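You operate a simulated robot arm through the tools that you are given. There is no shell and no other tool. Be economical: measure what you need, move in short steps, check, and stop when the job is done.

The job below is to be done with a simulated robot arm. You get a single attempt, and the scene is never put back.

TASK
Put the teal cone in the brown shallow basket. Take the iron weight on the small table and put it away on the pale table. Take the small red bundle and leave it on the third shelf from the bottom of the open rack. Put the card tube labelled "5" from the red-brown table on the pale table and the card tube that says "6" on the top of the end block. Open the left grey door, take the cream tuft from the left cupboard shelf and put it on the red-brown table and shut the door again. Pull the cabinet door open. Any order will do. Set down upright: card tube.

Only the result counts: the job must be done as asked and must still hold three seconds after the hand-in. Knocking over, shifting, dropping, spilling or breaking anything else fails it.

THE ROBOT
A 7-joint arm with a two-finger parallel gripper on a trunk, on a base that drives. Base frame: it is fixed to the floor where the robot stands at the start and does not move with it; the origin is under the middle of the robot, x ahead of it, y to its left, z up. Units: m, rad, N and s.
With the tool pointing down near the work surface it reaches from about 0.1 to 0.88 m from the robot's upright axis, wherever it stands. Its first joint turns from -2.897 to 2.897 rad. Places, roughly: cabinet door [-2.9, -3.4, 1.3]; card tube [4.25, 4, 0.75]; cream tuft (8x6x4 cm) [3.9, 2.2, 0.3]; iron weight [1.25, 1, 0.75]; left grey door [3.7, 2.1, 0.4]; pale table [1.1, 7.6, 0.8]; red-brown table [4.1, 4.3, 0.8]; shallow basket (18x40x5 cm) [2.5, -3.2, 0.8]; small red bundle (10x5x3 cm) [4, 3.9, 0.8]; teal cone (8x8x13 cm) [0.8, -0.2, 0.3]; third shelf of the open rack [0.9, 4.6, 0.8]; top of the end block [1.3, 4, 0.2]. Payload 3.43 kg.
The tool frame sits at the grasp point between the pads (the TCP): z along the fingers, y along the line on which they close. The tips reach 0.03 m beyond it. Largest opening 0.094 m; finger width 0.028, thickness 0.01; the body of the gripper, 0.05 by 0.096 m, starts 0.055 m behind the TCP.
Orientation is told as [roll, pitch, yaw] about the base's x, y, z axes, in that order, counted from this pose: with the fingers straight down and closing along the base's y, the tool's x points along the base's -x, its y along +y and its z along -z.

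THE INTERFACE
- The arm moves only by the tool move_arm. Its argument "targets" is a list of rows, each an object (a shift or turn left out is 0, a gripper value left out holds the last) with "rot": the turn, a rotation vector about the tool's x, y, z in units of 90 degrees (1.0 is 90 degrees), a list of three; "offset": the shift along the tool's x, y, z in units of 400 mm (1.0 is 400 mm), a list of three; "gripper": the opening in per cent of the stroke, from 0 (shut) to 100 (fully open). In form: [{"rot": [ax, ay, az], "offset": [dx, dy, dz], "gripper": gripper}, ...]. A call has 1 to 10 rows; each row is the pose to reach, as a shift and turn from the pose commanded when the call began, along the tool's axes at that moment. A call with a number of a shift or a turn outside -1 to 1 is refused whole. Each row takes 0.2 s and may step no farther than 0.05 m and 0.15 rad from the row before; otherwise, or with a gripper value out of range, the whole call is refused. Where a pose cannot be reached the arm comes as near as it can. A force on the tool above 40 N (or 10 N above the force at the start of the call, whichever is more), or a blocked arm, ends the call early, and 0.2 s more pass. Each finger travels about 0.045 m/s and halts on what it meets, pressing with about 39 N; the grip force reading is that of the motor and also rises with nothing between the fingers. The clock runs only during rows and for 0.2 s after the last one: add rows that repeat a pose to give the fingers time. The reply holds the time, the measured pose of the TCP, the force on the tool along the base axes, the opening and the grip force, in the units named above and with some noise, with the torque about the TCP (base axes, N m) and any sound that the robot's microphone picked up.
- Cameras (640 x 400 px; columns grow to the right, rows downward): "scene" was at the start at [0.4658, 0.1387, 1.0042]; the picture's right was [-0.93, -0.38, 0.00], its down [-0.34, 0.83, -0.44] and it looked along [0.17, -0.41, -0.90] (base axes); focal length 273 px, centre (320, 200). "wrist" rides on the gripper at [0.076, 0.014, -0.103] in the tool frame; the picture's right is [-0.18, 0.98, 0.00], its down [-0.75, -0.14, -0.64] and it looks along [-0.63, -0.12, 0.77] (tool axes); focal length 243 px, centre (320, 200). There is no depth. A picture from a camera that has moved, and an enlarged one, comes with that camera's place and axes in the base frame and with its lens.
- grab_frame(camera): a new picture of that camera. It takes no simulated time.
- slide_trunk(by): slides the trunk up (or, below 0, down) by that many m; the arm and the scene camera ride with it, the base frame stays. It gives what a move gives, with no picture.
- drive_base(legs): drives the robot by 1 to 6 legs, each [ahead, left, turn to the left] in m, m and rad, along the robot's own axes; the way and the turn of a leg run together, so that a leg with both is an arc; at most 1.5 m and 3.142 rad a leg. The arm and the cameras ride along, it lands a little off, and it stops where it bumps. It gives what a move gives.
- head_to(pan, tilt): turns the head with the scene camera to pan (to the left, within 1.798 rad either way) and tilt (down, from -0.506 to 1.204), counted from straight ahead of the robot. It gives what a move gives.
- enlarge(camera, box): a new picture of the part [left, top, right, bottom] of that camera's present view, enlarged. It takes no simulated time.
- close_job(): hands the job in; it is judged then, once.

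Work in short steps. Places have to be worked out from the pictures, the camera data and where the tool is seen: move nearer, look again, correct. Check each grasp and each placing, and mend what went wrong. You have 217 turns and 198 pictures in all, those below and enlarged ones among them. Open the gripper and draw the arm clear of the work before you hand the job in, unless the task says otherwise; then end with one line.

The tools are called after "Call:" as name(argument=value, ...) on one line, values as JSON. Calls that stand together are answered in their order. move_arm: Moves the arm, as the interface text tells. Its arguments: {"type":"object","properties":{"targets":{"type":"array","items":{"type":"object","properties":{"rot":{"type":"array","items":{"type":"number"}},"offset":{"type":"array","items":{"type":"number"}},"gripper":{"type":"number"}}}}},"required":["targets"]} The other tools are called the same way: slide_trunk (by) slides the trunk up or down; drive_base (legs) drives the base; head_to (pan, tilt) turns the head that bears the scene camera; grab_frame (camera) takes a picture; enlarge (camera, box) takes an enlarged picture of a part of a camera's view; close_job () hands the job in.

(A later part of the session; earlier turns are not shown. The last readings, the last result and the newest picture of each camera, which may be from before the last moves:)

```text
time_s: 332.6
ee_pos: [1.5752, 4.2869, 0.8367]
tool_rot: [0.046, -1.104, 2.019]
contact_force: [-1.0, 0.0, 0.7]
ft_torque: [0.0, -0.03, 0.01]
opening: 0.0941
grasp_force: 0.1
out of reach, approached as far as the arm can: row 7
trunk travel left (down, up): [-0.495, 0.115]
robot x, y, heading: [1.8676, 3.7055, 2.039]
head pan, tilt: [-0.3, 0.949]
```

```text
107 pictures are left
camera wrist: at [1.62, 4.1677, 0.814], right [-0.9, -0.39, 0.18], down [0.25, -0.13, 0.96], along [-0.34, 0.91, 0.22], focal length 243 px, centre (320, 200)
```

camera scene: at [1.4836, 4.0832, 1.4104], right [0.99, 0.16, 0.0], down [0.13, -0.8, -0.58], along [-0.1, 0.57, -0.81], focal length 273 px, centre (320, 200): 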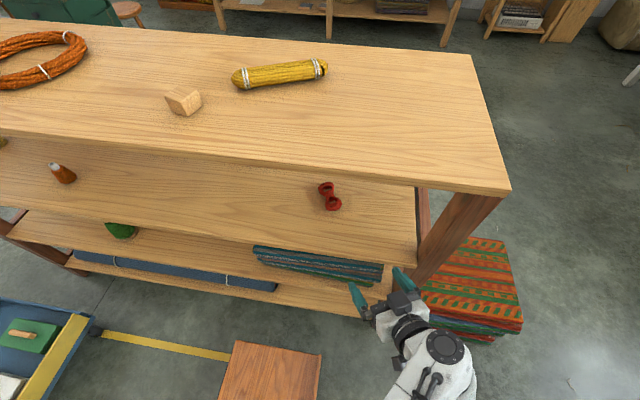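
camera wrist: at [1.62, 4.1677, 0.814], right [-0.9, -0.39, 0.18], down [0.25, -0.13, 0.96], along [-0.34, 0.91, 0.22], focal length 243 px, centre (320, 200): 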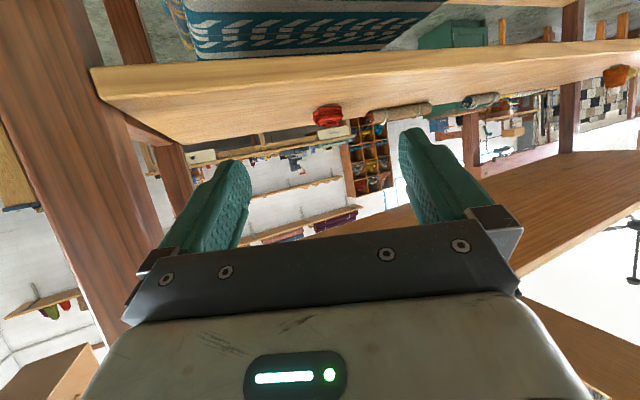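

Bundle placed. Next tube "6": back off, turn to +x, and go to the red-brown table at y≈3.80.

Call:
drive_base(legs=[[-0.35, 0, 0], [0, 0, -1.5], [0, 0, -0.535], [0.8, 0, 0], [0, 0.4, 0]])

Call:
slide_trunk(by=0.11)

Call:
head_to(pan=-0.1, tilt=0.6)

Call:
grab_frame(camera="scene")

```text
time_s: 345.9
ee_pos: [3.464, 3.8124, 0.8361]
tool_rot: [0.042, -1.104, 0.006]
contact_force: [0.0, 0.5, 0.1]
ft_torque: [-0.04, -0.01, 0.03]
opening: 0.0941
grasp_force: 0.2
trunk travel left (down, up): [-0.495, 0.115]
robot x, y, heading: [2.8105, 3.7986, 0.02]
head pan, tilt: [-0.3, 0.949]
```

```text
time_s: 347.3
ee_pos: [3.464, 3.8144, 0.9481]
tool_rot: [0.044, -1.106, 0.009]
contact_force: [0.0, 0.0, 0.5]
ft_torque: [-0.01, 0.01, 0.0]
opening: 0.0938
grasp_force: 0.1
trunk travel left (down, up): [-0.605, 0.005]
robot x, y, heading: [2.8116, 3.7969, 0.021]
head pan, tilt: [-0.3, 0.949]
```

```text
time_s: 348.1
ee_pos: [3.4647, 3.8147, 0.9466]
tool_rot: [0.039, -1.105, 0.007]
contact_force: [-1.2, 0.5, -0.8]
ft_torque: [-0.01, 0.0, 0.01]
opening: 0.0937
grasp_force: 0.0
trunk travel left (down, up): [-0.605, 0.005]
robot x, y, heading: [2.809, 3.797, 0.022]
head pan, tilt: [-0.099, 0.6]
```

```text
106 pictures are left
camera scene: at [3.3367, 3.9985, 1.5487], right [-0.08, -1.0, 0.0], down [-0.56, 0.04, -0.82], along [0.82, -0.06, -0.57], focal length 273 px, centre (320, 200)
```

scene: 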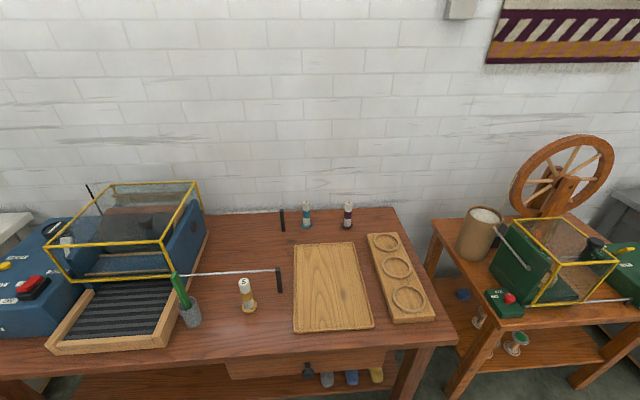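

Tube 6 base at ≈(4.275, 3.806). Drive ahead 0.57 m and reach forward above, then look.

Call:
drive_base(legs=[[0.57, -0.01, -0.02]])

Call:
move_arm(targets=[{"offset": [-0.056, 0, 0.11]}, {"offset": [-0.1, 0, 0.2]}])

Call:
grab_frame(camera="wrist")

Call:
grab_frame(camera="scene")

```text
time_s: 351.4
ee_pos: [4.0281, 3.8008, 0.9468]
tool_rot: [0.041, -1.105, -0.01]
contact_force: [-0.1, 0.9, 0.5]
ft_torque: [-0.02, -0.01, 0.02]
opening: 0.0943
grasp_force: 0.1
trunk travel left (down, up): [-0.605, 0.005]
robot x, y, heading: [3.3727, 3.7949, 0.009]
head pan, tilt: [-0.099, 0.6]
```

```text
time_s: 352.0
ee_pos: [4.1161, 3.8024, 0.9478]
tool_rot: [0.043, -1.103, -0.009]
contact_force: [-0.1, -0.4, -0.1]
ft_torque: [0.0, 0.02, 0.02]
opening: 0.0941
grasp_force: 0.0
trunk travel left (down, up): [-0.605, 0.005]
robot x, y, heading: [3.3752, 3.7963, 0.007]
head pan, tilt: [-0.099, 0.6]
```

```text
105 pictures are left
camera wrist: at [3.9886, 3.8138, 0.9249], right [0.06, 0.98, 0.18], down [-0.23, -0.17, 0.96], along [0.97, -0.1, 0.22], focal length 243 px, centre (320, 200)
```

wrist: 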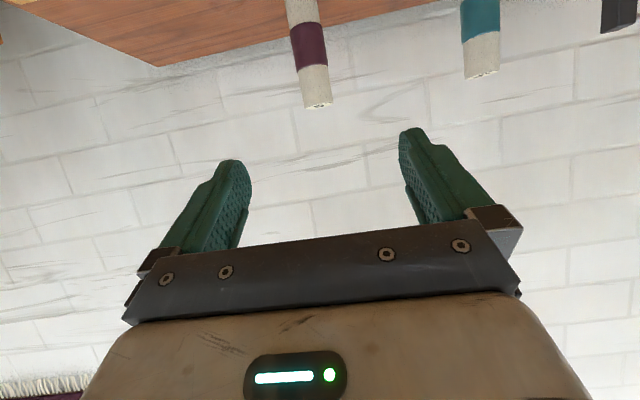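

```text
104 pictures are left
camera scene: at [3.9031, 3.9881, 1.5488], right [-0.09, -1.0, 0.0], down [-0.56, 0.05, -0.82], along [0.82, -0.08, -0.57], focal length 273 px, centre (320, 200)
```

scene: 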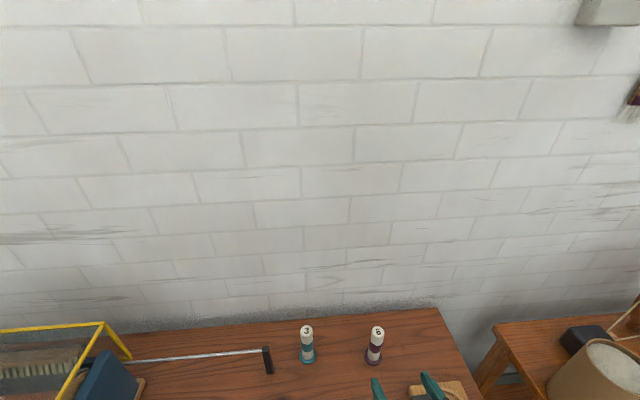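

Tube 6 at (4.275, 3.802), aligned. Lower to z 0.835, advance to straddle it and check before closing.

Call:
move_arm(targets=[{"offset": [0.084, 0, 0.042]}, {"offset": [0.168, 0, 0.084]}, {"offset": [0.2525, 0, 0.126]}, {"offset": [0.209, 0, 0.213]}, {"offset": [0.1655, 0, 0.3]}])

Call:
grab_frame(camera="wrist")

```text
time_s: 353.2
ee_pos: [4.1933, 3.8093, 0.8368]
tool_rot: [0.041, -1.103, -0.011]
contact_force: [0.4, 0.2, 0.9]
ft_torque: [0.02, -0.01, -0.03]
opening: 0.0943
grasp_force: 0.0
trunk travel left (down, up): [-0.605, 0.005]
robot x, y, heading: [3.3772, 3.7987, 0.012]
head pan, tilt: [-0.099, 0.6]
```

```text
103 pictures are left
camera wrist: at [4.0663, 3.8195, 0.8132], right [0.06, 0.98, 0.18], down [-0.23, -0.17, 0.96], along [0.97, -0.1, 0.22], focal length 243 px, centre (320, 200)
```

wrist: 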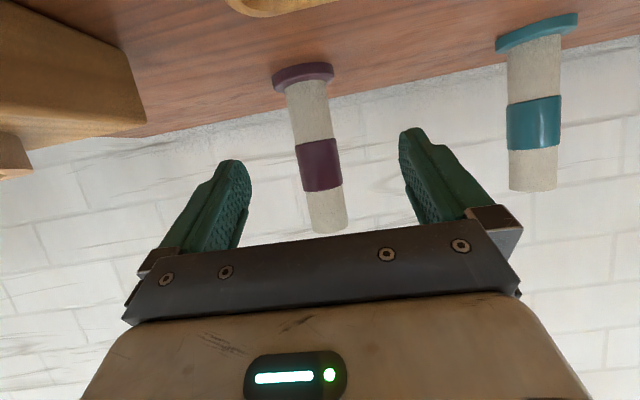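

Aligned. Advance 0.08 and close on the tube.

Call:
move_arm(targets=[{"offset": [-0.045, -0.008, 0.09]}, {"offset": [-0.09, -0.015, 0.179]}, {"offset": [-0.09, -0.015, 0.179], "gripper": 0}, {"offset": [-0.09, -0.015, 0.179]}, {"offset": [-0.09, -0.015, 0.179]}, {"offset": [-0.09, -0.015, 0.179]}, {"offset": [-0.09, -0.015, 0.179]}])

Call:
grab_frame(camera="wrist")

```text
time_s: 354.8
ee_pos: [4.2734, 3.8034, 0.8357]
tool_rot: [0.043, -1.105, -0.012]
contact_force: [-0.1, -1.3, -0.5]
ft_torque: [0.01, -0.02, 0.02]
opening: 0.0352
grasp_force: 39.1
trunk travel left (down, up): [-0.605, 0.005]
robot x, y, heading: [3.3743, 3.7988, 0.006]
head pan, tilt: [-0.099, 0.6]
```

```text
102 pictures are left
camera wrist: at [4.1455, 3.8144, 0.8128], right [0.06, 0.98, 0.18], down [-0.23, -0.17, 0.96], along [0.97, -0.1, 0.22], focal length 243 px, centre (320, 200)
```

wrist: 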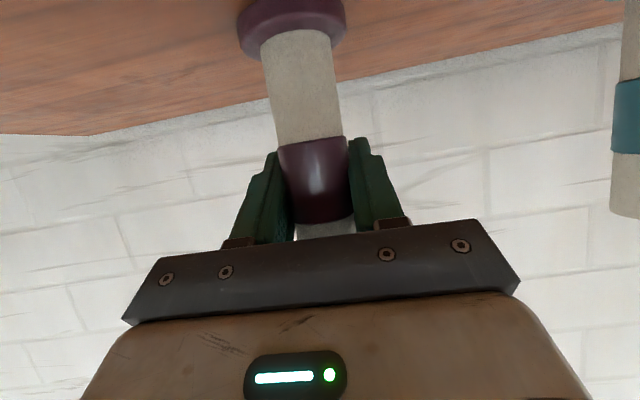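

Gripped (opening 0.035). Lift and pull back, then back the base off.

Call:
move_arm(targets=[{"offset": [-0.08, 0, -0.04]}, {"offset": [-0.16, 0, -0.08]}, {"offset": [-0.24, 0, -0.12]}, {"offset": [-0.19, 0, -0.22]}, {"offset": [-0.14, 0, -0.32]}, {"offset": [-0.09, 0, -0.42]}])

Call:
drive_base(legs=[[-0.65, 0, 0]])

Call:
grab_frame(camera="wrist")

```text
time_s: 356.2
ee_pos: [4.1387, 3.7973, 0.9409]
tool_rot: [0.042, -1.102, -0.01]
contact_force: [-0.4, 0.2, -0.1]
ft_torque: [0.01, 0.01, 0.02]
opening: 0.0349
grasp_force: 38.8
trunk travel left (down, up): [-0.605, 0.005]
robot x, y, heading: [3.3733, 3.7964, 0.005]
head pan, tilt: [-0.099, 0.6]
```

```text
time_s: 359.8
ee_pos: [3.4945, 3.7934, 0.9415]
tool_rot: [0.041, -1.104, -0.014]
contact_force: [-0.3, 0.4, -1.0]
ft_torque: [0.02, 0.02, -0.01]
opening: 0.0352
grasp_force: 39.3
trunk travel left (down, up): [-0.605, 0.005]
robot x, y, heading: [2.7258, 3.7932, 0.01]
head pan, tilt: [-0.099, 0.6]
```

```text
101 pictures are left
camera wrist: at [3.3678, 3.8037, 0.9176], right [0.06, 0.98, 0.18], down [-0.23, -0.17, 0.96], along [0.97, -0.1, 0.22], focal length 243 px, centre (320, 200)
```

wrist: 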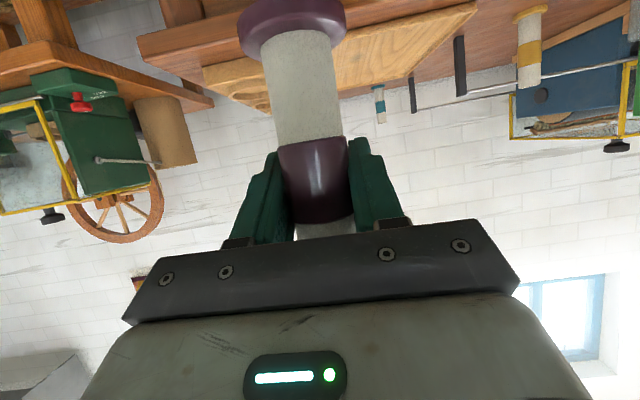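

Turn right to face −x toward the end block.

Call:
drive_base(legs=[[0, 0, -1.571], [0, 0, -1.571]])

Call:
head_to(pan=0, tilt=0.7)

Call:
grab_frame(camera="scene")

```text
time_s: 367.8
ee_pos: [1.9635, 3.7856, 0.9406]
tool_rot: [0.043, -1.105, 3.14]
contact_force: [-0.5, -0.9, -0.9]
ft_torque: [0.03, 0.0, 0.03]
opening: 0.0349
grasp_force: 39.1
trunk travel left (down, up): [-0.605, 0.005]
robot x, y, heading: [2.7305, 3.793, -3.124]
head pan, tilt: [-0.099, 0.6]
```

```text
time_s: 368.4
ee_pos: [1.9635, 3.785, 0.9417]
tool_rot: [0.044, -1.105, 3.142]
contact_force: [0.7, 0.4, -0.7]
ft_torque: [-0.02, 0.0, 0.02]
opening: 0.0351
grasp_force: 38.7
trunk travel left (down, up): [-0.605, 0.005]
robot x, y, heading: [2.7282, 3.7932, -3.125]
head pan, tilt: [0.0, 0.7]
```

```text
100 pictures are left
camera scene: at [2.2053, 3.5911, 1.5402], right [-0.02, 1.0, 0.0], down [0.64, 0.01, -0.77], along [-0.77, -0.01, -0.64], focal length 273 px, centre (320, 200)
```

scene: 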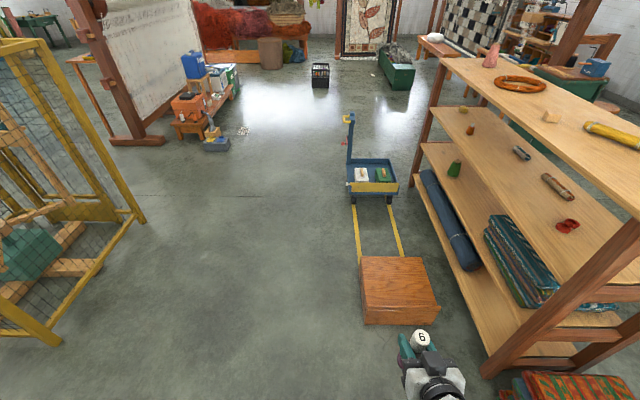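

Block top spans x 1.13–1.46, y 3.82–4.20, z≈0.2. Drive so the tool is above it, then lower the trunk.

Call:
drive_base(legs=[[0, -0.21, -0.018], [0.62, 0, 0]])

Call:
slide_trunk(by=-0.4)

Call:
head_to(pan=0, tilt=0.9)

Call:
grab_frame(camera="scene")

```text
time_s: 373.2
ee_pos: [1.3372, 4.0165, 0.9406]
tool_rot: [0.043, -1.104, 3.116]
contact_force: [0.0, -0.3, 0.0]
ft_torque: [0.01, -0.02, 0.01]
opening: 0.035
grasp_force: 38.6
trunk travel left (down, up): [-0.605, 0.005]
robot x, y, heading: [2.1035, 4.0029, 3.136]
head pan, tilt: [0.0, 0.7]
```

```text
time_s: 377.0
ee_pos: [1.3384, 4.017, 0.5397]
tool_rot: [0.044, -1.106, 3.116]
contact_force: [0.3, -0.5, -0.1]
ft_torque: [0.0, 0.02, 0.01]
opening: 0.035
grasp_force: 38.6
trunk travel left (down, up): [-0.205, 0.405]
robot x, y, heading: [2.1043, 4.0013, 3.137]
head pan, tilt: [0.0, 0.7]
```

```text
time_s: 377.7
ee_pos: [1.3369, 4.0161, 0.5404]
tool_rot: [0.044, -1.105, 3.115]
contact_force: [-0.8, -0.4, -0.7]
ft_torque: [0.01, 0.01, 0.01]
opening: 0.0349
grasp_force: 39.0
trunk travel left (down, up): [-0.205, 0.405]
robot x, y, heading: [2.1061, 4.0062, 3.134]
head pan, tilt: [0.0, 0.901]
```

```text
99 pictures are left
camera scene: at [1.584, 3.8164, 1.124], right [0.01, 1.0, 0.0], down [0.78, -0.01, -0.62], along [-0.62, 0.01, -0.78], focal length 273 px, centre (320, 200)
```

scene: 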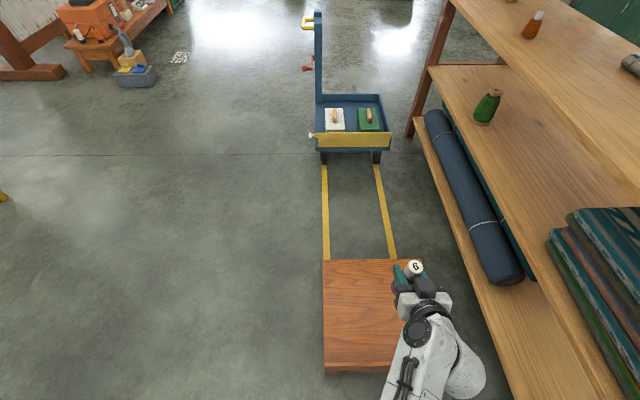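

Lower the trunk another 0.19, then feel down with the arm.

Call:
slide_trunk(by=-0.19)

Call:
grab_frame(camera="wrist")

Call:
move_arm(targets=[{"offset": [0.022, 0, 0.011]}, {"offset": [0.045, 0, 0.022]}, {"offset": [0.067, 0, 0.034]}, {"offset": [0.082, 0, 0.041]}, {"offset": [0.096, 0, 0.048]}, {"offset": [0.109, 0, 0.055]}, {"offset": [0.122, 0, 0.061]}, {"offset": [0.134, 0, 0.067]}, {"offset": [0.146, 0, 0.073]}])

Call:
grab_frame(camera="wrist")

```text
time_s: 379.8
ee_pos: [1.337, 4.0172, 0.35]
tool_rot: [0.043, -1.104, 3.115]
contact_force: [-0.2, -0.3, -0.9]
ft_torque: [0.03, -0.01, 0.0]
opening: 0.0349
grasp_force: 39.0
trunk travel left (down, up): [-0.015, 0.595]
robot x, y, heading: [2.1001, 4.0051, 3.133]
head pan, tilt: [0.0, 0.901]
```

```text
98 pictures are left
camera wrist: at [1.4626, 4.0028, 0.3277], right [-0.07, -0.98, 0.18], down [0.23, 0.16, 0.96], along [-0.97, 0.11, 0.22], focal length 243 px, centre (320, 200)
```

wrist: 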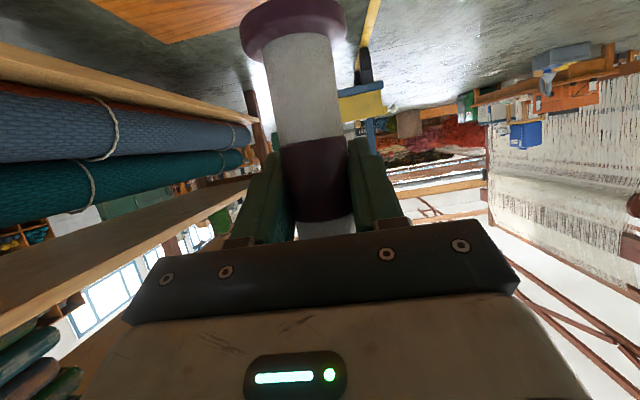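

```text
time_s: 381.8
ee_pos: [1.3383, 4.0161, 0.2854]
tool_rot: [0.043, -1.103, 3.115]
contact_force: [-0.4, 0.5, -0.6]
ft_torque: [-0.01, 0.0, 0.03]
opening: 0.0348
grasp_force: 39.1
trunk travel left (down, up): [-0.015, 0.595]
robot x, y, heading: [2.1037, 4.0082, 3.134]
head pan, tilt: [0.0, 0.901]
```

```text
97 pictures are left
camera wrist: at [1.4631, 4.0025, 0.262], right [-0.07, -0.98, 0.18], down [0.23, 0.16, 0.96], along [-0.97, 0.11, 0.22], focal length 243 px, centre (320, 200)
```

wrist: 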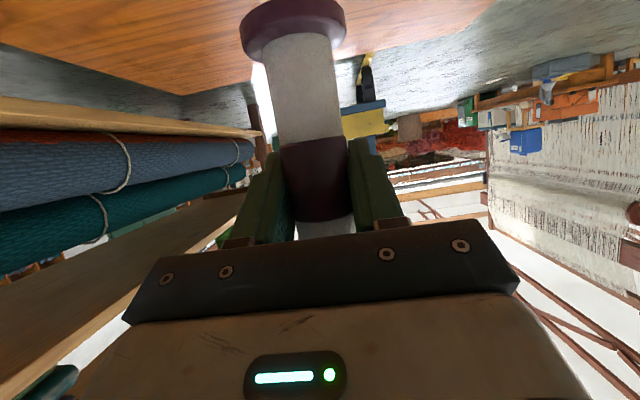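

Not yet touching; continue down in 4 mm steps.

Call:
move_arm(targets=[{"offset": [0.009, 0, 0.0045]}, {"offset": [0.018, 0, 0.009]}, {"offset": [0.027, 0, 0.0135]}, {"offset": [0.036, 0, 0.018]}, {"offset": [0.045, 0, 0.0225]}, {"offset": [0.054, 0, 0.027]}, {"offset": [0.063, 0, 0.0315]}])

Call:
grab_frame(camera="wrist")

```text
time_s: 383.4
ee_pos: [1.3377, 4.015, 0.2573]
tool_rot: [0.044, -1.106, 3.113]
contact_force: [0.3, 0.2, -0.6]
ft_torque: [-0.01, 0.0, -0.03]
opening: 0.0349
grasp_force: 39.1
trunk travel left (down, up): [-0.015, 0.595]
robot x, y, heading: [2.1026, 4.0078, 3.138]
head pan, tilt: [0.0, 0.901]
```

```text
96 pictures are left
camera wrist: at [1.4627, 4.0009, 0.234], right [-0.07, -0.98, 0.18], down [0.23, 0.16, 0.96], along [-0.97, 0.11, 0.22], focal length 243 px, centre (320, 200)
```

wrist: 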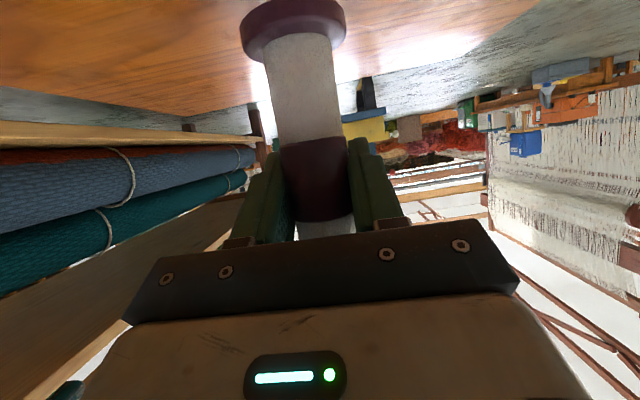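

Block top is nearer z≈0.165; continue 3 mm steps.

Call:
move_arm(targets=[{"offset": [0.007, 0, 0.0035]}, {"offset": [0.014, 0, 0.007]}, {"offset": [0.021, 0, 0.0105]}, {"offset": [0.028, 0, 0.014]}, {"offset": [0.035, 0, 0.0175]}, {"offset": [0.042, 0, 0.021]}, {"offset": [0.049, 0, 0.0245]}, {"offset": [0.056, 0, 0.028]}])

Call:
grab_frame(camera="wrist")

```text
time_s: 385.1
ee_pos: [1.3385, 4.0153, 0.2392]
tool_rot: [0.037, -1.108, 3.122]
contact_force: [15.1, -3.3, 28.1]
ft_torque: [-0.31, -4.4, -0.33]
opening: 0.0348
grasp_force: 38.9
trunk travel left (down, up): [-0.015, 0.595]
robot x, y, heading: [2.1003, 4.0059, 3.134]
head pan, tilt: [0.0, 0.901]
stopped in row 8: the force on the tool passed its limit at 50 N (the readings are from after the stop); the commanded pose is now the measured one
```

```text
95 pictures are left
camera wrist: at [1.4625, 4.0007, 0.2157], right [-0.07, -0.98, 0.18], down [0.24, 0.16, 0.96], along [-0.97, 0.11, 0.22], focal length 243 px, centre (320, 200)
```

wrist: 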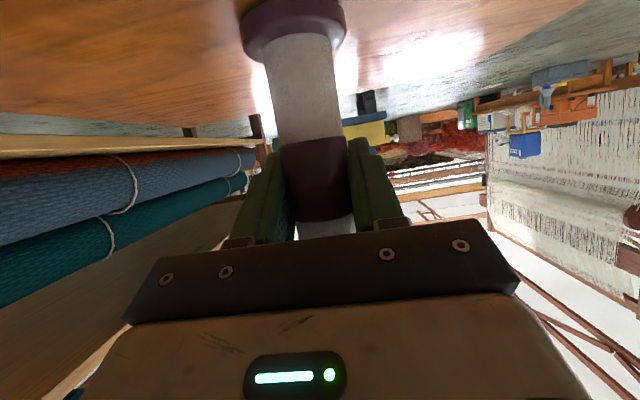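

The torque shows the camera mount touching the block's near edge, not the tube. Raise 1 cm, shift 5.5 cm back toward me so the mount hangs off the block, and look.

Call:
move_arm(targets=[{"offset": [-0.022, 0, -0.011]}, {"offset": [0.0, 0, -0.073]}, {"offset": [0.039, 0, -0.134]}])

Call:
head_to(pan=0.15, tilt=1.0)

Call:
enlarge(camera="scene", box=[280, 180, 520, 330])

```text
time_s: 385.9
ee_pos: [1.3928, 4.0156, 0.2477]
tool_rot: [0.038, -1.105, 3.122]
contact_force: [-0.7, -0.4, -0.3]
ft_torque: [-0.02, 0.03, 0.02]
opening: 0.0348
grasp_force: 38.9
trunk travel left (down, up): [-0.015, 0.595]
robot x, y, heading: [2.1005, 4.0057, 3.134]
head pan, tilt: [0.0, 0.901]
```

```text
time_s: 386.6
ee_pos: [1.3916, 4.0153, 0.2472]
tool_rot: [0.039, -1.106, 3.12]
contact_force: [-0.3, 0.2, 0.8]
ft_torque: [0.01, 0.02, -0.01]
opening: 0.0352
grasp_force: 38.7
trunk travel left (down, up): [-0.015, 0.595]
robot x, y, heading: [2.1022, 4.0052, 3.136]
head pan, tilt: [0.15, 1.0]
```

```text
2.67 times, centred on (400, 255) of scene
camera zoom: at [1.5909, 3.8058, 0.9268], right [-0.14, 0.99, 0.0], down [0.83, 0.12, -0.54], along [-0.54, -0.08, -0.84], focal length 729 px, centre (107, 53)
```

zoom: 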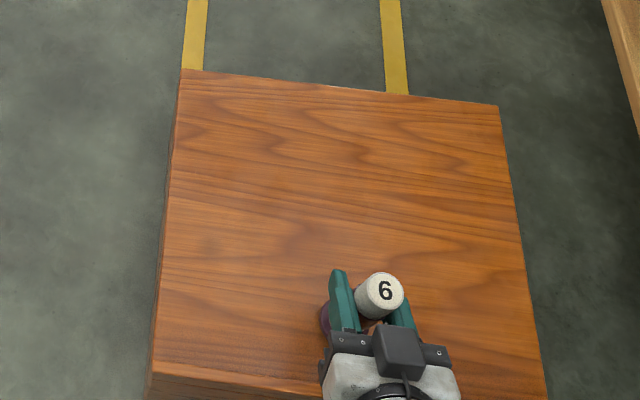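

Now lower in 3 mm steps until the tube itself touches.

Call:
move_arm(targets=[{"offset": [0.007, 0, 0.0035]}, {"offset": [0.014, 0, 0.007]}, {"offset": [0.021, 0, 0.0105]}, {"offset": [0.028, 0, 0.014]}, {"offset": [0.035, 0, 0.0175]}, {"offset": [0.042, 0, 0.021]}, {"offset": [0.049, 0, 0.0245]}, {"offset": [0.056, 0, 0.028]}, {"offset": [0.063, 0, 0.0315]}])

Call:
grab_frame(camera="wrist")

```text
time_s: 388.6
ee_pos: [1.3905, 4.0157, 0.2224]
tool_rot: [0.034, -1.117, 3.122]
contact_force: [3.5, -0.5, 15.6]
ft_torque: [0.24, -0.08, -0.07]
opening: 0.0346
grasp_force: 39.0
trunk travel left (down, up): [-0.015, 0.595]
robot x, y, heading: [2.1046, 4.0065, 3.132]
head pan, tilt: [0.15, 1.0]
stopped in row 9: the force on the tool passed its limit at 41 N (the readings are from after the stop); the commanded pose is now the measured one
```

```text
93 pictures are left
camera wrist: at [1.5153, 4.0017, 0.1985], right [-0.07, -0.98, 0.18], down [0.24, 0.16, 0.96], along [-0.97, 0.11, 0.23], focal length 243 px, centre (320, 200)
```

wrist: 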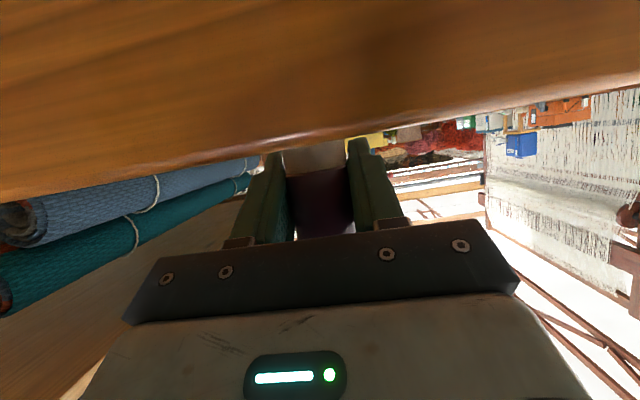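

Check with the scene camera what the situation looks like.

Call:
enlarge(camera="scene", box=[280, 180, 520, 330])

Call:
grab_frame(camera="scene")

```text
2.67 times, centred on (400, 255) of scene
camera zoom: at [1.5913, 3.8056, 0.9265], right [-0.14, 0.99, 0.0], down [0.83, 0.12, -0.54], along [-0.54, -0.08, -0.84], focal length 729 px, centre (107, 53)
```

zoom: 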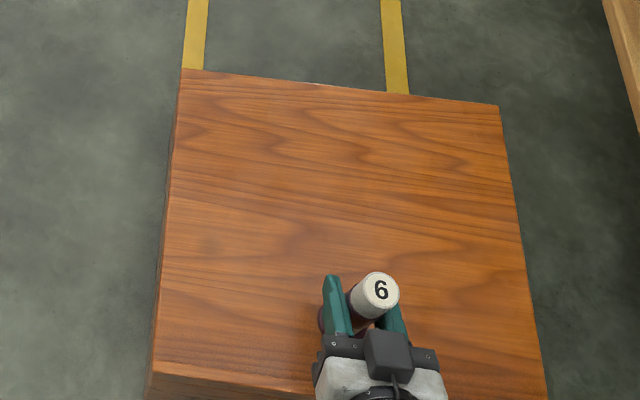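

```text
91 pictures are left
camera scene: at [1.5913, 3.8056, 0.9265], right [-0.14, 0.99, 0.0], down [0.83, 0.12, -0.54], along [-0.54, -0.08, -0.84], focal length 273 px, centre (320, 200)
```

scene: 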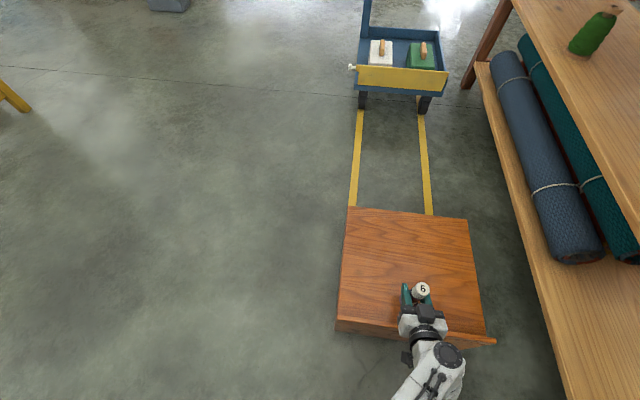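

The tube top hasn't moved since earlier: it's been standing on the block (top z≈0.165) and just slipped up in the grip; projection confirms it's upright. Open and withdraw horizontally.

Call:
move_arm(targets=[{"gripper": 30}, {"gripper": 60}, {"gripper": 100}, {"gripper": 100}, {"gripper": 100}])

Call:
enlarge(camera="scene", box=[280, 180, 520, 330])

Call:
grab_frame(camera="wrist")

```text
time_s: 389.8
ee_pos: [1.3906, 4.0148, 0.2218]
tool_rot: [0.037, -1.112, 3.121]
contact_force: [-0.1, -0.2, -0.3]
ft_torque: [0.01, -0.01, 0.0]
opening: 0.0938
grasp_force: 0.0
trunk travel left (down, up): [-0.015, 0.595]
robot x, y, heading: [2.1005, 4.0059, 3.135]
head pan, tilt: [0.15, 1.0]
```

```text
2.67 times, centred on (400, 255) of scene
camera zoom: at [1.5909, 3.8057, 0.9268], right [-0.14, 0.99, 0.0], down [0.83, 0.12, -0.54], along [-0.53, -0.08, -0.84], focal length 729 px, centre (107, 53)
```

zoom: 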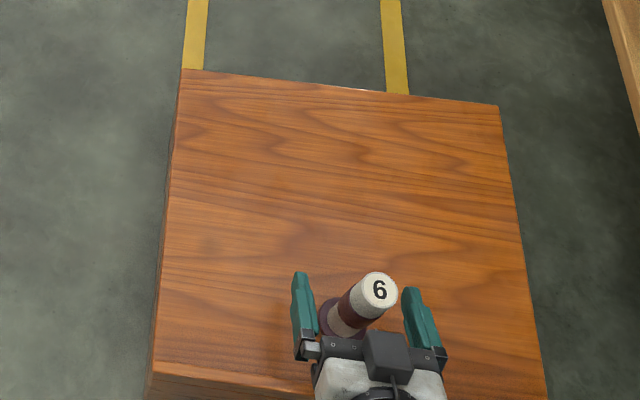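

```text
89 pictures are left
camera wrist: at [1.516, 4.0014, 0.1978], right [-0.07, -0.98, 0.18], down [0.24, 0.16, 0.96], along [-0.97, 0.11, 0.22], focal length 243 px, centre (320, 200)
```

wrist: 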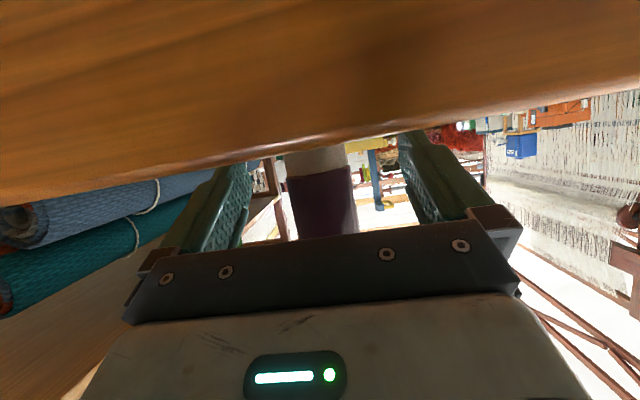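

Tube 6 stands upright on the block. Withdraw straight back.

Call:
move_arm(targets=[{"offset": [0.044, 0, -0.09]}, {"offset": [0.088, 0, -0.18]}, {"offset": [0.133, 0, -0.27]}])

Call:
drive_base(legs=[[-0.55, 0, 0]])

Call:
slide_trunk(by=0.4)

Call:
head_to(pan=0.1, tilt=0.7)

Call:
grab_frame(camera="scene")

```text
time_s: 390.6
ee_pos: [1.4118, 4.015, 0.2225]
tool_rot: [0.037, -1.113, 3.12]
contact_force: [0.6, 0.0, 0.3]
ft_torque: [-0.01, 0.01, 0.02]
opening: 0.094
grasp_force: 0.1
out of reach, approached as far as the arm can: row 1, 2, 3
trunk travel left (down, up): [-0.015, 0.595]
robot x, y, heading: [2.1065, 4.0077, 3.135]
head pan, tilt: [0.15, 1.0]
```

```text
time_s: 393.7
ee_pos: [1.9546, 4.0106, 0.2222]
tool_rot: [0.036, -1.112, 3.123]
contact_force: [0.0, 0.1, 0.7]
ft_torque: [-0.02, -0.01, 0.0]
opening: 0.0939
grasp_force: 0.0
trunk travel left (down, up): [-0.015, 0.595]
robot x, y, heading: [2.6511, 4.0012, 3.14]
head pan, tilt: [0.15, 1.0]
```

```text
time_s: 397.5
ee_pos: [1.9541, 4.0095, 0.622]
tool_rot: [0.037, -1.112, 3.123]
contact_force: [0.0, -0.4, 0.1]
ft_torque: [0.0, -0.05, 0.03]
opening: 0.094
grasp_force: 0.0
trunk travel left (down, up): [-0.415, 0.195]
robot x, y, heading: [2.6486, 4.0002, 3.137]
head pan, tilt: [0.15, 1.0]
```

```text
time_s: 398.3
ee_pos: [1.9549, 4.0121, 0.6223]
tool_rot: [0.038, -1.112, 3.122]
contact_force: [0.4, 0.8, 0.2]
ft_torque: [0.0, 0.0, -0.05]
opening: 0.094
grasp_force: 0.1
trunk travel left (down, up): [-0.415, 0.195]
robot x, y, heading: [2.6483, 4.0, 3.14]
head pan, tilt: [0.099, 0.7]
```

```text
88 pictures are left
camera scene: at [2.1182, 3.8029, 1.3501], right [-0.09, 1.0, 0.0], down [0.64, 0.06, -0.76], along [-0.76, -0.07, -0.64], focal length 273 px, centre (320, 200)
```

scene: 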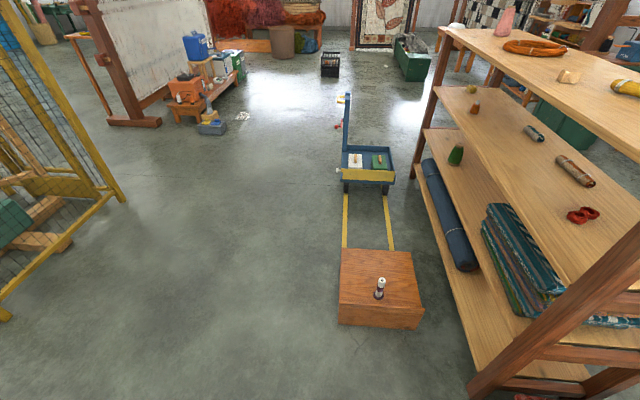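

Tube 6 is fine. Now tube "5": turn back to +x and line up with y≈4.185.

Call:
drive_base(legs=[[0, 0, 1.571], [0, 0, 1.571], [0, 0.15, 0]])

Call:
slide_trunk(by=0.19)

Call:
head_to(pan=0, tilt=0.65)

Call:
grab_frame(camera="scene")

Call:
grab_frame(camera="wrist")

```text
time_s: 407.3
ee_pos: [3.3414, 4.128, 0.6221]
tool_rot: [0.035, -1.112, -0.037]
contact_force: [-0.2, -1.1, -0.4]
ft_torque: [0.0, -0.02, 0.03]
opening: 0.0941
grasp_force: 0.1
trunk travel left (down, up): [-0.415, 0.195]
robot x, y, heading: [2.6511, 4.1447, -0.024]
head pan, tilt: [0.099, 0.7]
```

```text
time_s: 409.4
ee_pos: [3.3399, 4.1272, 0.8121]
tool_rot: [0.037, -1.111, -0.036]
contact_force: [0.1, 1.0, 0.3]
ft_torque: [0.0, 0.01, -0.01]
opening: 0.0941
grasp_force: 0.0
trunk travel left (down, up): [-0.605, 0.005]
robot x, y, heading: [2.6508, 4.1477, -0.027]
head pan, tilt: [0.099, 0.7]
```

```text
time_s: 410.1
ee_pos: [3.3409, 4.1286, 0.8116]
tool_rot: [0.038, -1.11, -0.035]
contact_force: [-0.4, -0.1, -0.8]
ft_torque: [0.03, 0.0, -0.01]
opening: 0.0942
grasp_force: 0.0
trunk travel left (down, up): [-0.605, 0.005]
robot x, y, heading: [2.6502, 4.1491, -0.025]
head pan, tilt: [0.0, 0.649]
```

```text
87 pictures are left
camera scene: at [3.1828, 4.3311, 1.5445], right [-0.02, -1.0, 0.0], down [-0.6, 0.01, -0.8], along [0.8, -0.02, -0.6], focal length 273 px, centre (320, 200)
```

scene: 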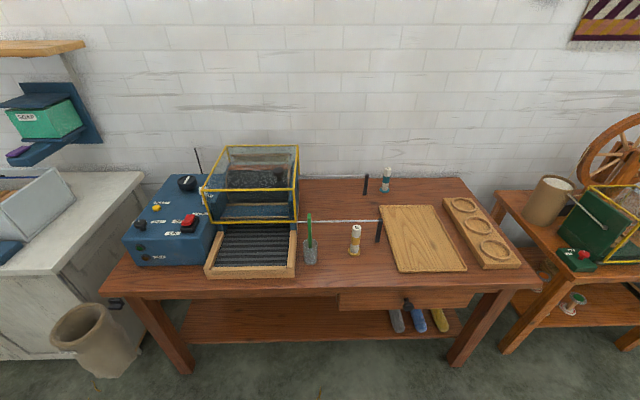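

```text
86 pictures are left
camera wrist: at [3.2144, 4.1419, 0.7886], right [0.08, 0.98, 0.18], down [-0.24, -0.16, 0.96], along [0.97, -0.12, 0.22], focal length 243 px, centre (320, 200)
```

wrist: 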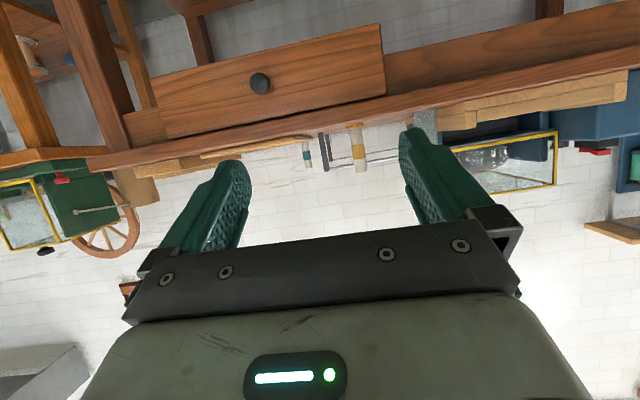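

Tube 5 at (3.895, 4.185). Correct heading/lateral and come up to the table edge.

Call:
drive_base(legs=[[0.36, 0.042, 0.028]])

Call:
grab_frame(camera="wrist")

Call:
head_to(pan=0, tilt=0.8)

Call:
enlarge(camera="scene", box=[260, 180, 500, 330])

```text
time_s: 412.3
ee_pos: [3.6948, 4.189, 0.8121]
tool_rot: [0.036, -1.112, -0.003]
contact_force: [-0.1, -0.6, -0.7]
ft_torque: [0.0, 0.02, 0.02]
opening: 0.0942
grasp_force: 0.1
trunk travel left (down, up): [-0.605, 0.005]
robot x, y, heading: [3.0043, 4.1889, 0.007]
head pan, tilt: [0.0, 0.649]
```

```text
85 pictures are left
camera wrist: at [3.5675, 4.1996, 0.7886], right [0.05, 0.98, 0.18], down [-0.24, -0.16, 0.96], along [0.97, -0.09, 0.22], focal length 243 px, centre (320, 200)
```

wrist: 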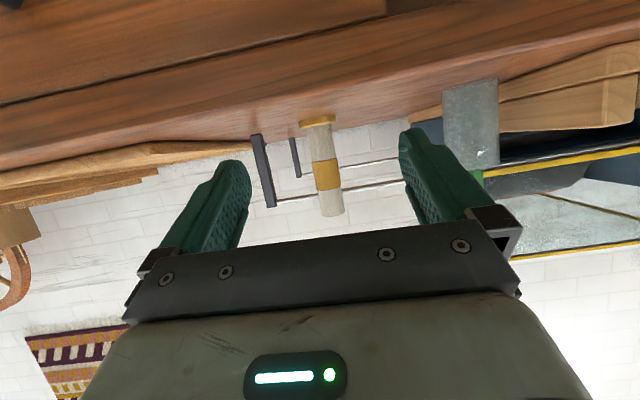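

```text
time_s: 413.0
ee_pos: [3.6959, 4.1884, 0.8121]
tool_rot: [0.037, -1.113, -0.003]
contact_force: [-0.3, -0.8, 0.4]
ft_torque: [0.02, 0.02, 0.0]
opening: 0.0942
grasp_force: 0.2
trunk travel left (down, up): [-0.605, 0.005]
robot x, y, heading: [3.0002, 4.1869, 0.008]
head pan, tilt: [0.0, 0.799]
```

```text
2.67 times, centred on (380, 255) of scene
camera zoom: at [3.5241, 4.3876, 1.532], right [0.01, -1.0, 0.0], down [-0.72, -0.01, -0.7], along [0.7, 0.01, -0.72], focal length 729 px, centre (160, 53)
```

zoom: 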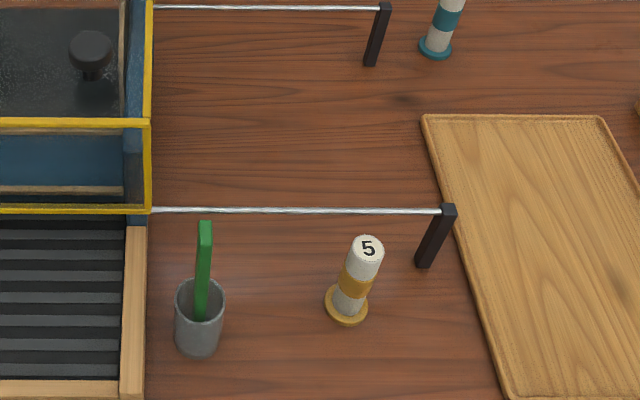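

Raise to z≈0.845 (camera mount clearance), then advance to straddle tube 5.

Call:
move_arm(targets=[{"offset": [-0.074, 0, -0.037]}, {"offset": [-0.117, 0, 0.05]}, {"offset": [-0.16, -0.003, 0.138]}, {"offset": [-0.203, -0.005, 0.225]}])

Call:
grab_frame(camera="wrist")

```text
time_s: 414.0
ee_pos: [3.8116, 4.1894, 0.8454]
tool_rot: [0.036, -1.11, -0.003]
contact_force: [-0.2, 0.6, 0.7]
ft_torque: [-0.02, 0.0, -0.04]
opening: 0.0939
grasp_force: 0.0
trunk travel left (down, up): [-0.605, 0.005]
robot x, y, heading: [3.0065, 4.1888, 0.009]
head pan, tilt: [0.0, 0.799]
```

```text
83 pictures are left
camera wrist: at [3.6851, 4.2001, 0.8218], right [0.05, 0.98, 0.18], down [-0.24, -0.16, 0.96], along [0.97, -0.09, 0.22], focal length 243 px, centre (320, 200)
```

wrist: 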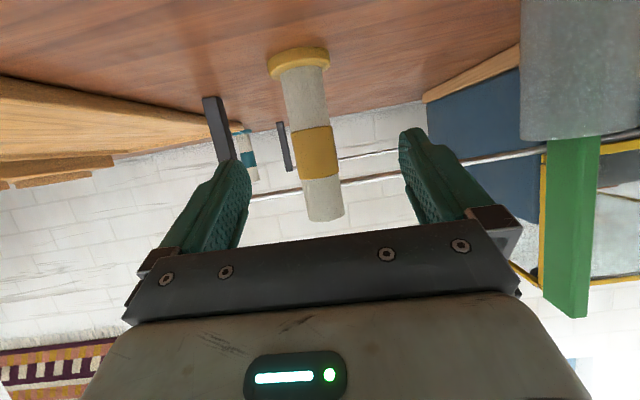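

Well aligned; advance 0.077 and close.

Call:
move_arm(targets=[{"offset": [-0.043, 0, 0.087]}, {"offset": [-0.085, 0, 0.172]}, {"offset": [-0.085, 0, 0.172], "gripper": 0}, {"offset": [-0.085, 0, 0.172]}, {"offset": [-0.085, 0, 0.172]}, {"offset": [-0.085, 0, 0.172]}, {"offset": [-0.085, 0, 0.172]}])

Call:
grab_frame(camera="wrist")

```text
time_s: 415.6
ee_pos: [3.8882, 4.1933, 0.8449]
tool_rot: [0.037, -1.111, -0.003]
contact_force: [-0.1, -0.3, 0.1]
ft_torque: [-0.03, 0.03, 0.01]
opening: 0.0347
grasp_force: 39.4
trunk travel left (down, up): [-0.605, 0.005]
robot x, y, heading: [3.0062, 4.1838, 0.008]
head pan, tilt: [0.0, 0.799]
```

```text
82 pictures are left
camera wrist: at [3.7612, 4.2038, 0.8219], right [0.05, 0.98, 0.18], down [-0.24, -0.16, 0.96], along [0.97, -0.09, 0.22], focal length 243 px, centre (320, 200)
```

wrist: 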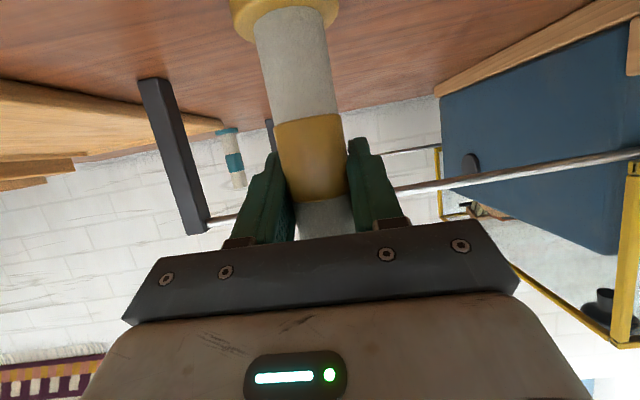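

Gripped. Lift 1.2 cm, pull straight back from under the rod, then raise.

Call:
move_arm(targets=[{"offset": [-0.027, 0, -0.013]}, {"offset": [0.023, 0, -0.113]}, {"offset": [0.073, 0, -0.213]}, {"offset": [0.123, 0, -0.313]}])

Call:
drive_base(legs=[[-0.35, 0, 0]])

Call:
move_arm(targets=[{"offset": [-0.1, 0, -0.05]}, {"offset": [-0.2, 0, -0.1]}, {"offset": [-0.28, 0, -0.14]}])

Call:
grab_frame(camera="wrist")

```text
time_s: 416.6
ee_pos: [3.7531, 4.1885, 0.8599]
tool_rot: [0.035, -1.112, -0.002]
contact_force: [0.3, -0.7, -1.3]
ft_torque: [0.02, 0.02, 0.02]
opening: 0.0345
grasp_force: 39.2
trunk travel left (down, up): [-0.605, 0.005]
robot x, y, heading: [3.0023, 4.1836, 0.005]
head pan, tilt: [0.0, 0.799]
```

```text
time_s: 418.9
ee_pos: [3.4038, 4.1877, 0.8584]
tool_rot: [0.036, -1.111, 0.003]
contact_force: [-0.3, -0.1, -0.3]
ft_torque: [0.03, 0.02, 0.03]
opening: 0.0347
grasp_force: 39.3
trunk travel left (down, up): [-0.605, 0.005]
robot x, y, heading: [2.653, 4.1845, 0.013]
head pan, tilt: [0.0, 0.799]
```

```text
time_s: 419.7
ee_pos: [3.406, 4.1864, 0.9857]
tool_rot: [0.036, -1.111, 0.003]
contact_force: [-1.2, 1.3, 0.1]
ft_torque: [-0.03, -0.02, 0.0]
opening: 0.0342
grasp_force: 39.1
trunk travel left (down, up): [-0.605, 0.005]
robot x, y, heading: [2.6534, 4.1848, 0.015]
head pan, tilt: [0.0, 0.799]
```

```text
81 pictures are left
camera wrist: at [3.2797, 4.1952, 0.9619], right [0.05, 0.98, 0.18], down [-0.24, -0.17, 0.96], along [0.97, -0.09, 0.22], focal length 243 px, centre (320, 200)
```

wrist: 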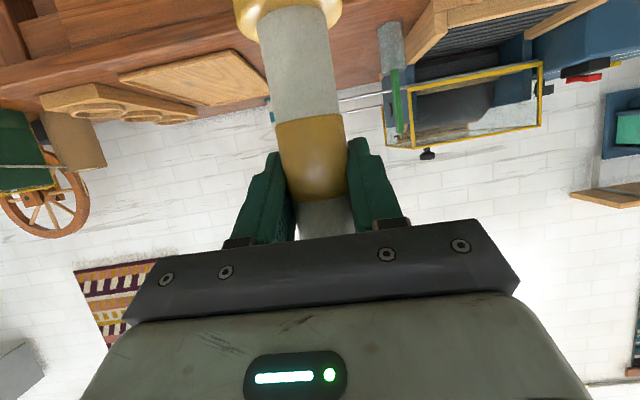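

Turn to +y, drive to the pale table and strafe in front of the free spot.

Call:
drive_base(legs=[[0, 0, 1.556], [1.3, 0, 0], [0.65, 0, 0], [0, 0.79, 0]])

Call:
head_to(pan=-0.1, tilt=0.7)

Call:
grab_frame(camera="scene")

```text
time_s: 437.1
ee_pos: [1.8219, 6.8746, 0.9859]
tool_rot: [0.036, -1.11, 1.58]
contact_force: [0.1, 0.3, -1.2]
ft_torque: [0.02, 0.02, 0.02]
opening: 0.0343
grasp_force: 39.4
trunk travel left (down, up): [-0.605, 0.005]
robot x, y, heading: [1.835, 6.1269, 1.596]
head pan, tilt: [0.0, 0.799]
```

```text
time_s: 437.8
ee_pos: [1.8239, 6.8738, 0.9834]
tool_rot: [0.036, -1.112, 1.583]
contact_force: [-0.4, 0.3, 0.9]
ft_torque: [-0.01, 0.01, -0.06]
opening: 0.0341
grasp_force: 38.6
trunk travel left (down, up): [-0.605, 0.005]
robot x, y, heading: [1.8299, 6.1207, 1.59]
head pan, tilt: [-0.099, 0.7]
```

```text
80 pictures are left
camera scene: at [1.6336, 6.6465, 1.5401], right [1.0, -0.08, 0.0], down [-0.05, -0.64, -0.76], along [0.06, 0.76, -0.64], focal length 273 px, centre (320, 200)
```

scene: 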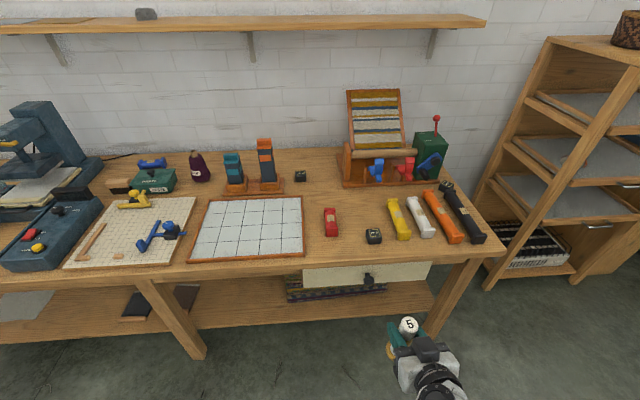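

I'll stand tube 5 near the front edge, before the red clip (so the camera mount hangs off the table). Zoom to measure.

Call:
enlarge(camera="scene", box=[270, 180, 430, 280])

```text
4.00 times, centred on (350, 230) of scene
camera zoom: at [1.6336, 6.6465, 1.5401], right [1.0, -0.08, 0.0], down [-0.05, -0.64, -0.76], along [0.06, 0.76, -0.64], focal length 1094 px, centre (200, 80)
```

zoom: 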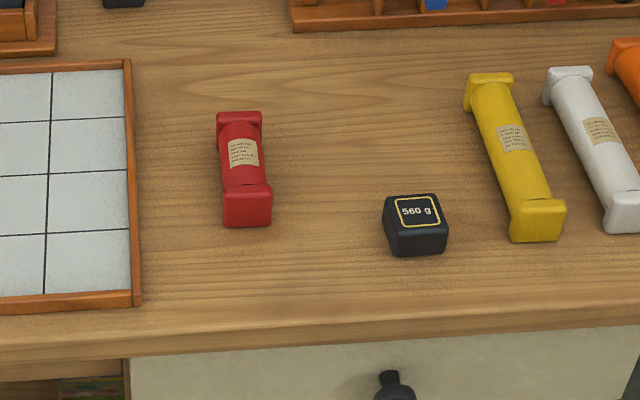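

Spot chosen (1.77, 7.26). Drive 0.3 m ahead and slightly left.

Call:
drive_base(legs=[[0.3, 0.04, -0.015]])

Call:
grab_frame(camera="wrist")

```text
time_s: 439.9
ee_pos: [1.7884, 7.1779, 0.9852]
tool_rot: [0.037, -1.112, 1.569]
contact_force: [0.7, 0.2, 0.4]
ft_torque: [0.0, 0.01, 0.01]
opening: 0.0338
grasp_force: 39.1
trunk travel left (down, up): [-0.605, 0.005]
robot x, y, heading: [1.7866, 6.4214, 1.58]
head pan, tilt: [-0.099, 0.7]
```

```text
78 pictures are left
camera wrist: at [1.7758, 7.0509, 0.9616], right [-0.98, 0.05, 0.18], down [0.16, -0.24, 0.96], along [0.09, 0.97, 0.22], focal length 243 px, centre (320, 200)
```

wrist: 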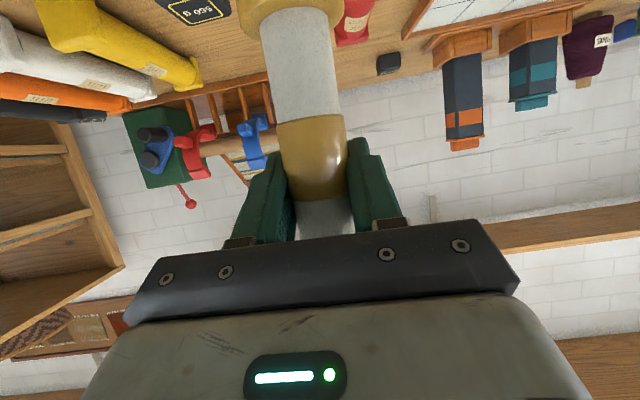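

Advance 8 cm, shift slightly left, lower to z≈0.91.

Call:
move_arm(targets=[{"offset": [-0.044, 0.02, 0.09]}, {"offset": [-0.089, 0.045, 0.179]}, {"offset": [-0.005, 0.045, 0.221]}, {"offset": [0.079, 0.045, 0.262]}])

Call:
enlarge(camera="scene", box=[270, 180, 510, 330])

```text
time_s: 440.9
ee_pos: [1.7655, 7.2588, 0.9134]
tool_rot: [0.039, -1.112, 1.567]
contact_force: [0.0, -0.3, -0.1]
ft_torque: [-0.02, -0.02, -0.02]
opening: 0.034
grasp_force: 39.2
trunk travel left (down, up): [-0.605, 0.005]
robot x, y, heading: [1.7858, 6.4245, 1.578]
head pan, tilt: [-0.099, 0.7]
```

```text
2.67 times, centred on (390, 255) of scene
camera zoom: at [1.5959, 6.9512, 1.5402], right [1.0, -0.09, 0.0], down [-0.06, -0.64, -0.76], along [0.07, 0.76, -0.64], focal length 729 px, centre (133, 53)
```

zoom: 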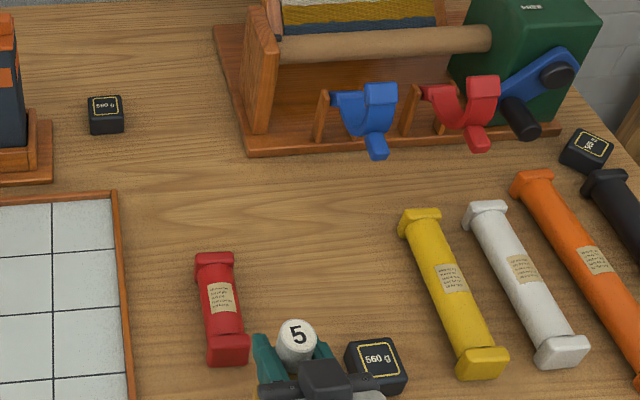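

Lower gently to contact.

Call:
move_arm(targets=[{"offset": [0.009, 0, 0.0045]}, {"offset": [0.018, 0, 0.009]}, {"offset": [0.027, 0, 0.0135]}, {"offset": [0.034, 0, 0.017]}, {"offset": [0.041, 0, 0.0205]}, {"offset": [0.048, 0, 0.024]}, {"offset": [0.055, 0, 0.0275]}, {"offset": [0.062, 0, 0.031]}])

Call:
grab_frame(camera="wrist")

```text
time_s: 442.7
ee_pos: [1.7648, 7.2564, 0.8865]
tool_rot: [0.034, -1.115, 1.57]
contact_force: [-0.7, -3.6, 17.5]
ft_torque: [-0.31, -0.27, -0.11]
opening: 0.0338
grasp_force: 39.1
trunk travel left (down, up): [-0.605, 0.005]
robot x, y, heading: [1.7854, 6.4219, 1.577]
head pan, tilt: [-0.099, 0.7]
```

```text
76 pictures are left
camera wrist: at [1.7535, 7.1308, 0.8614], right [-0.98, 0.05, 0.18], down [0.16, -0.24, 0.96], along [0.09, 0.97, 0.23], focal length 243 px, centre (320, 200)
```

wrist: 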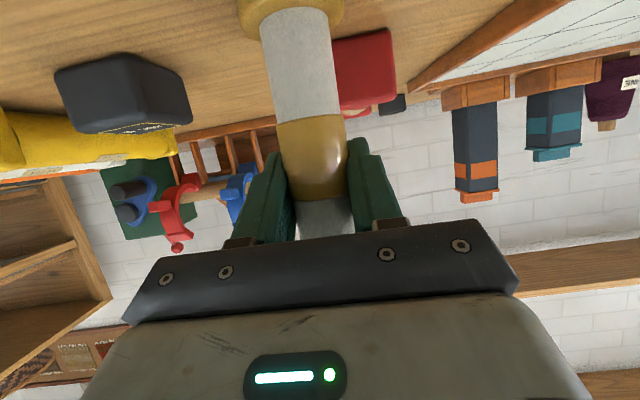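

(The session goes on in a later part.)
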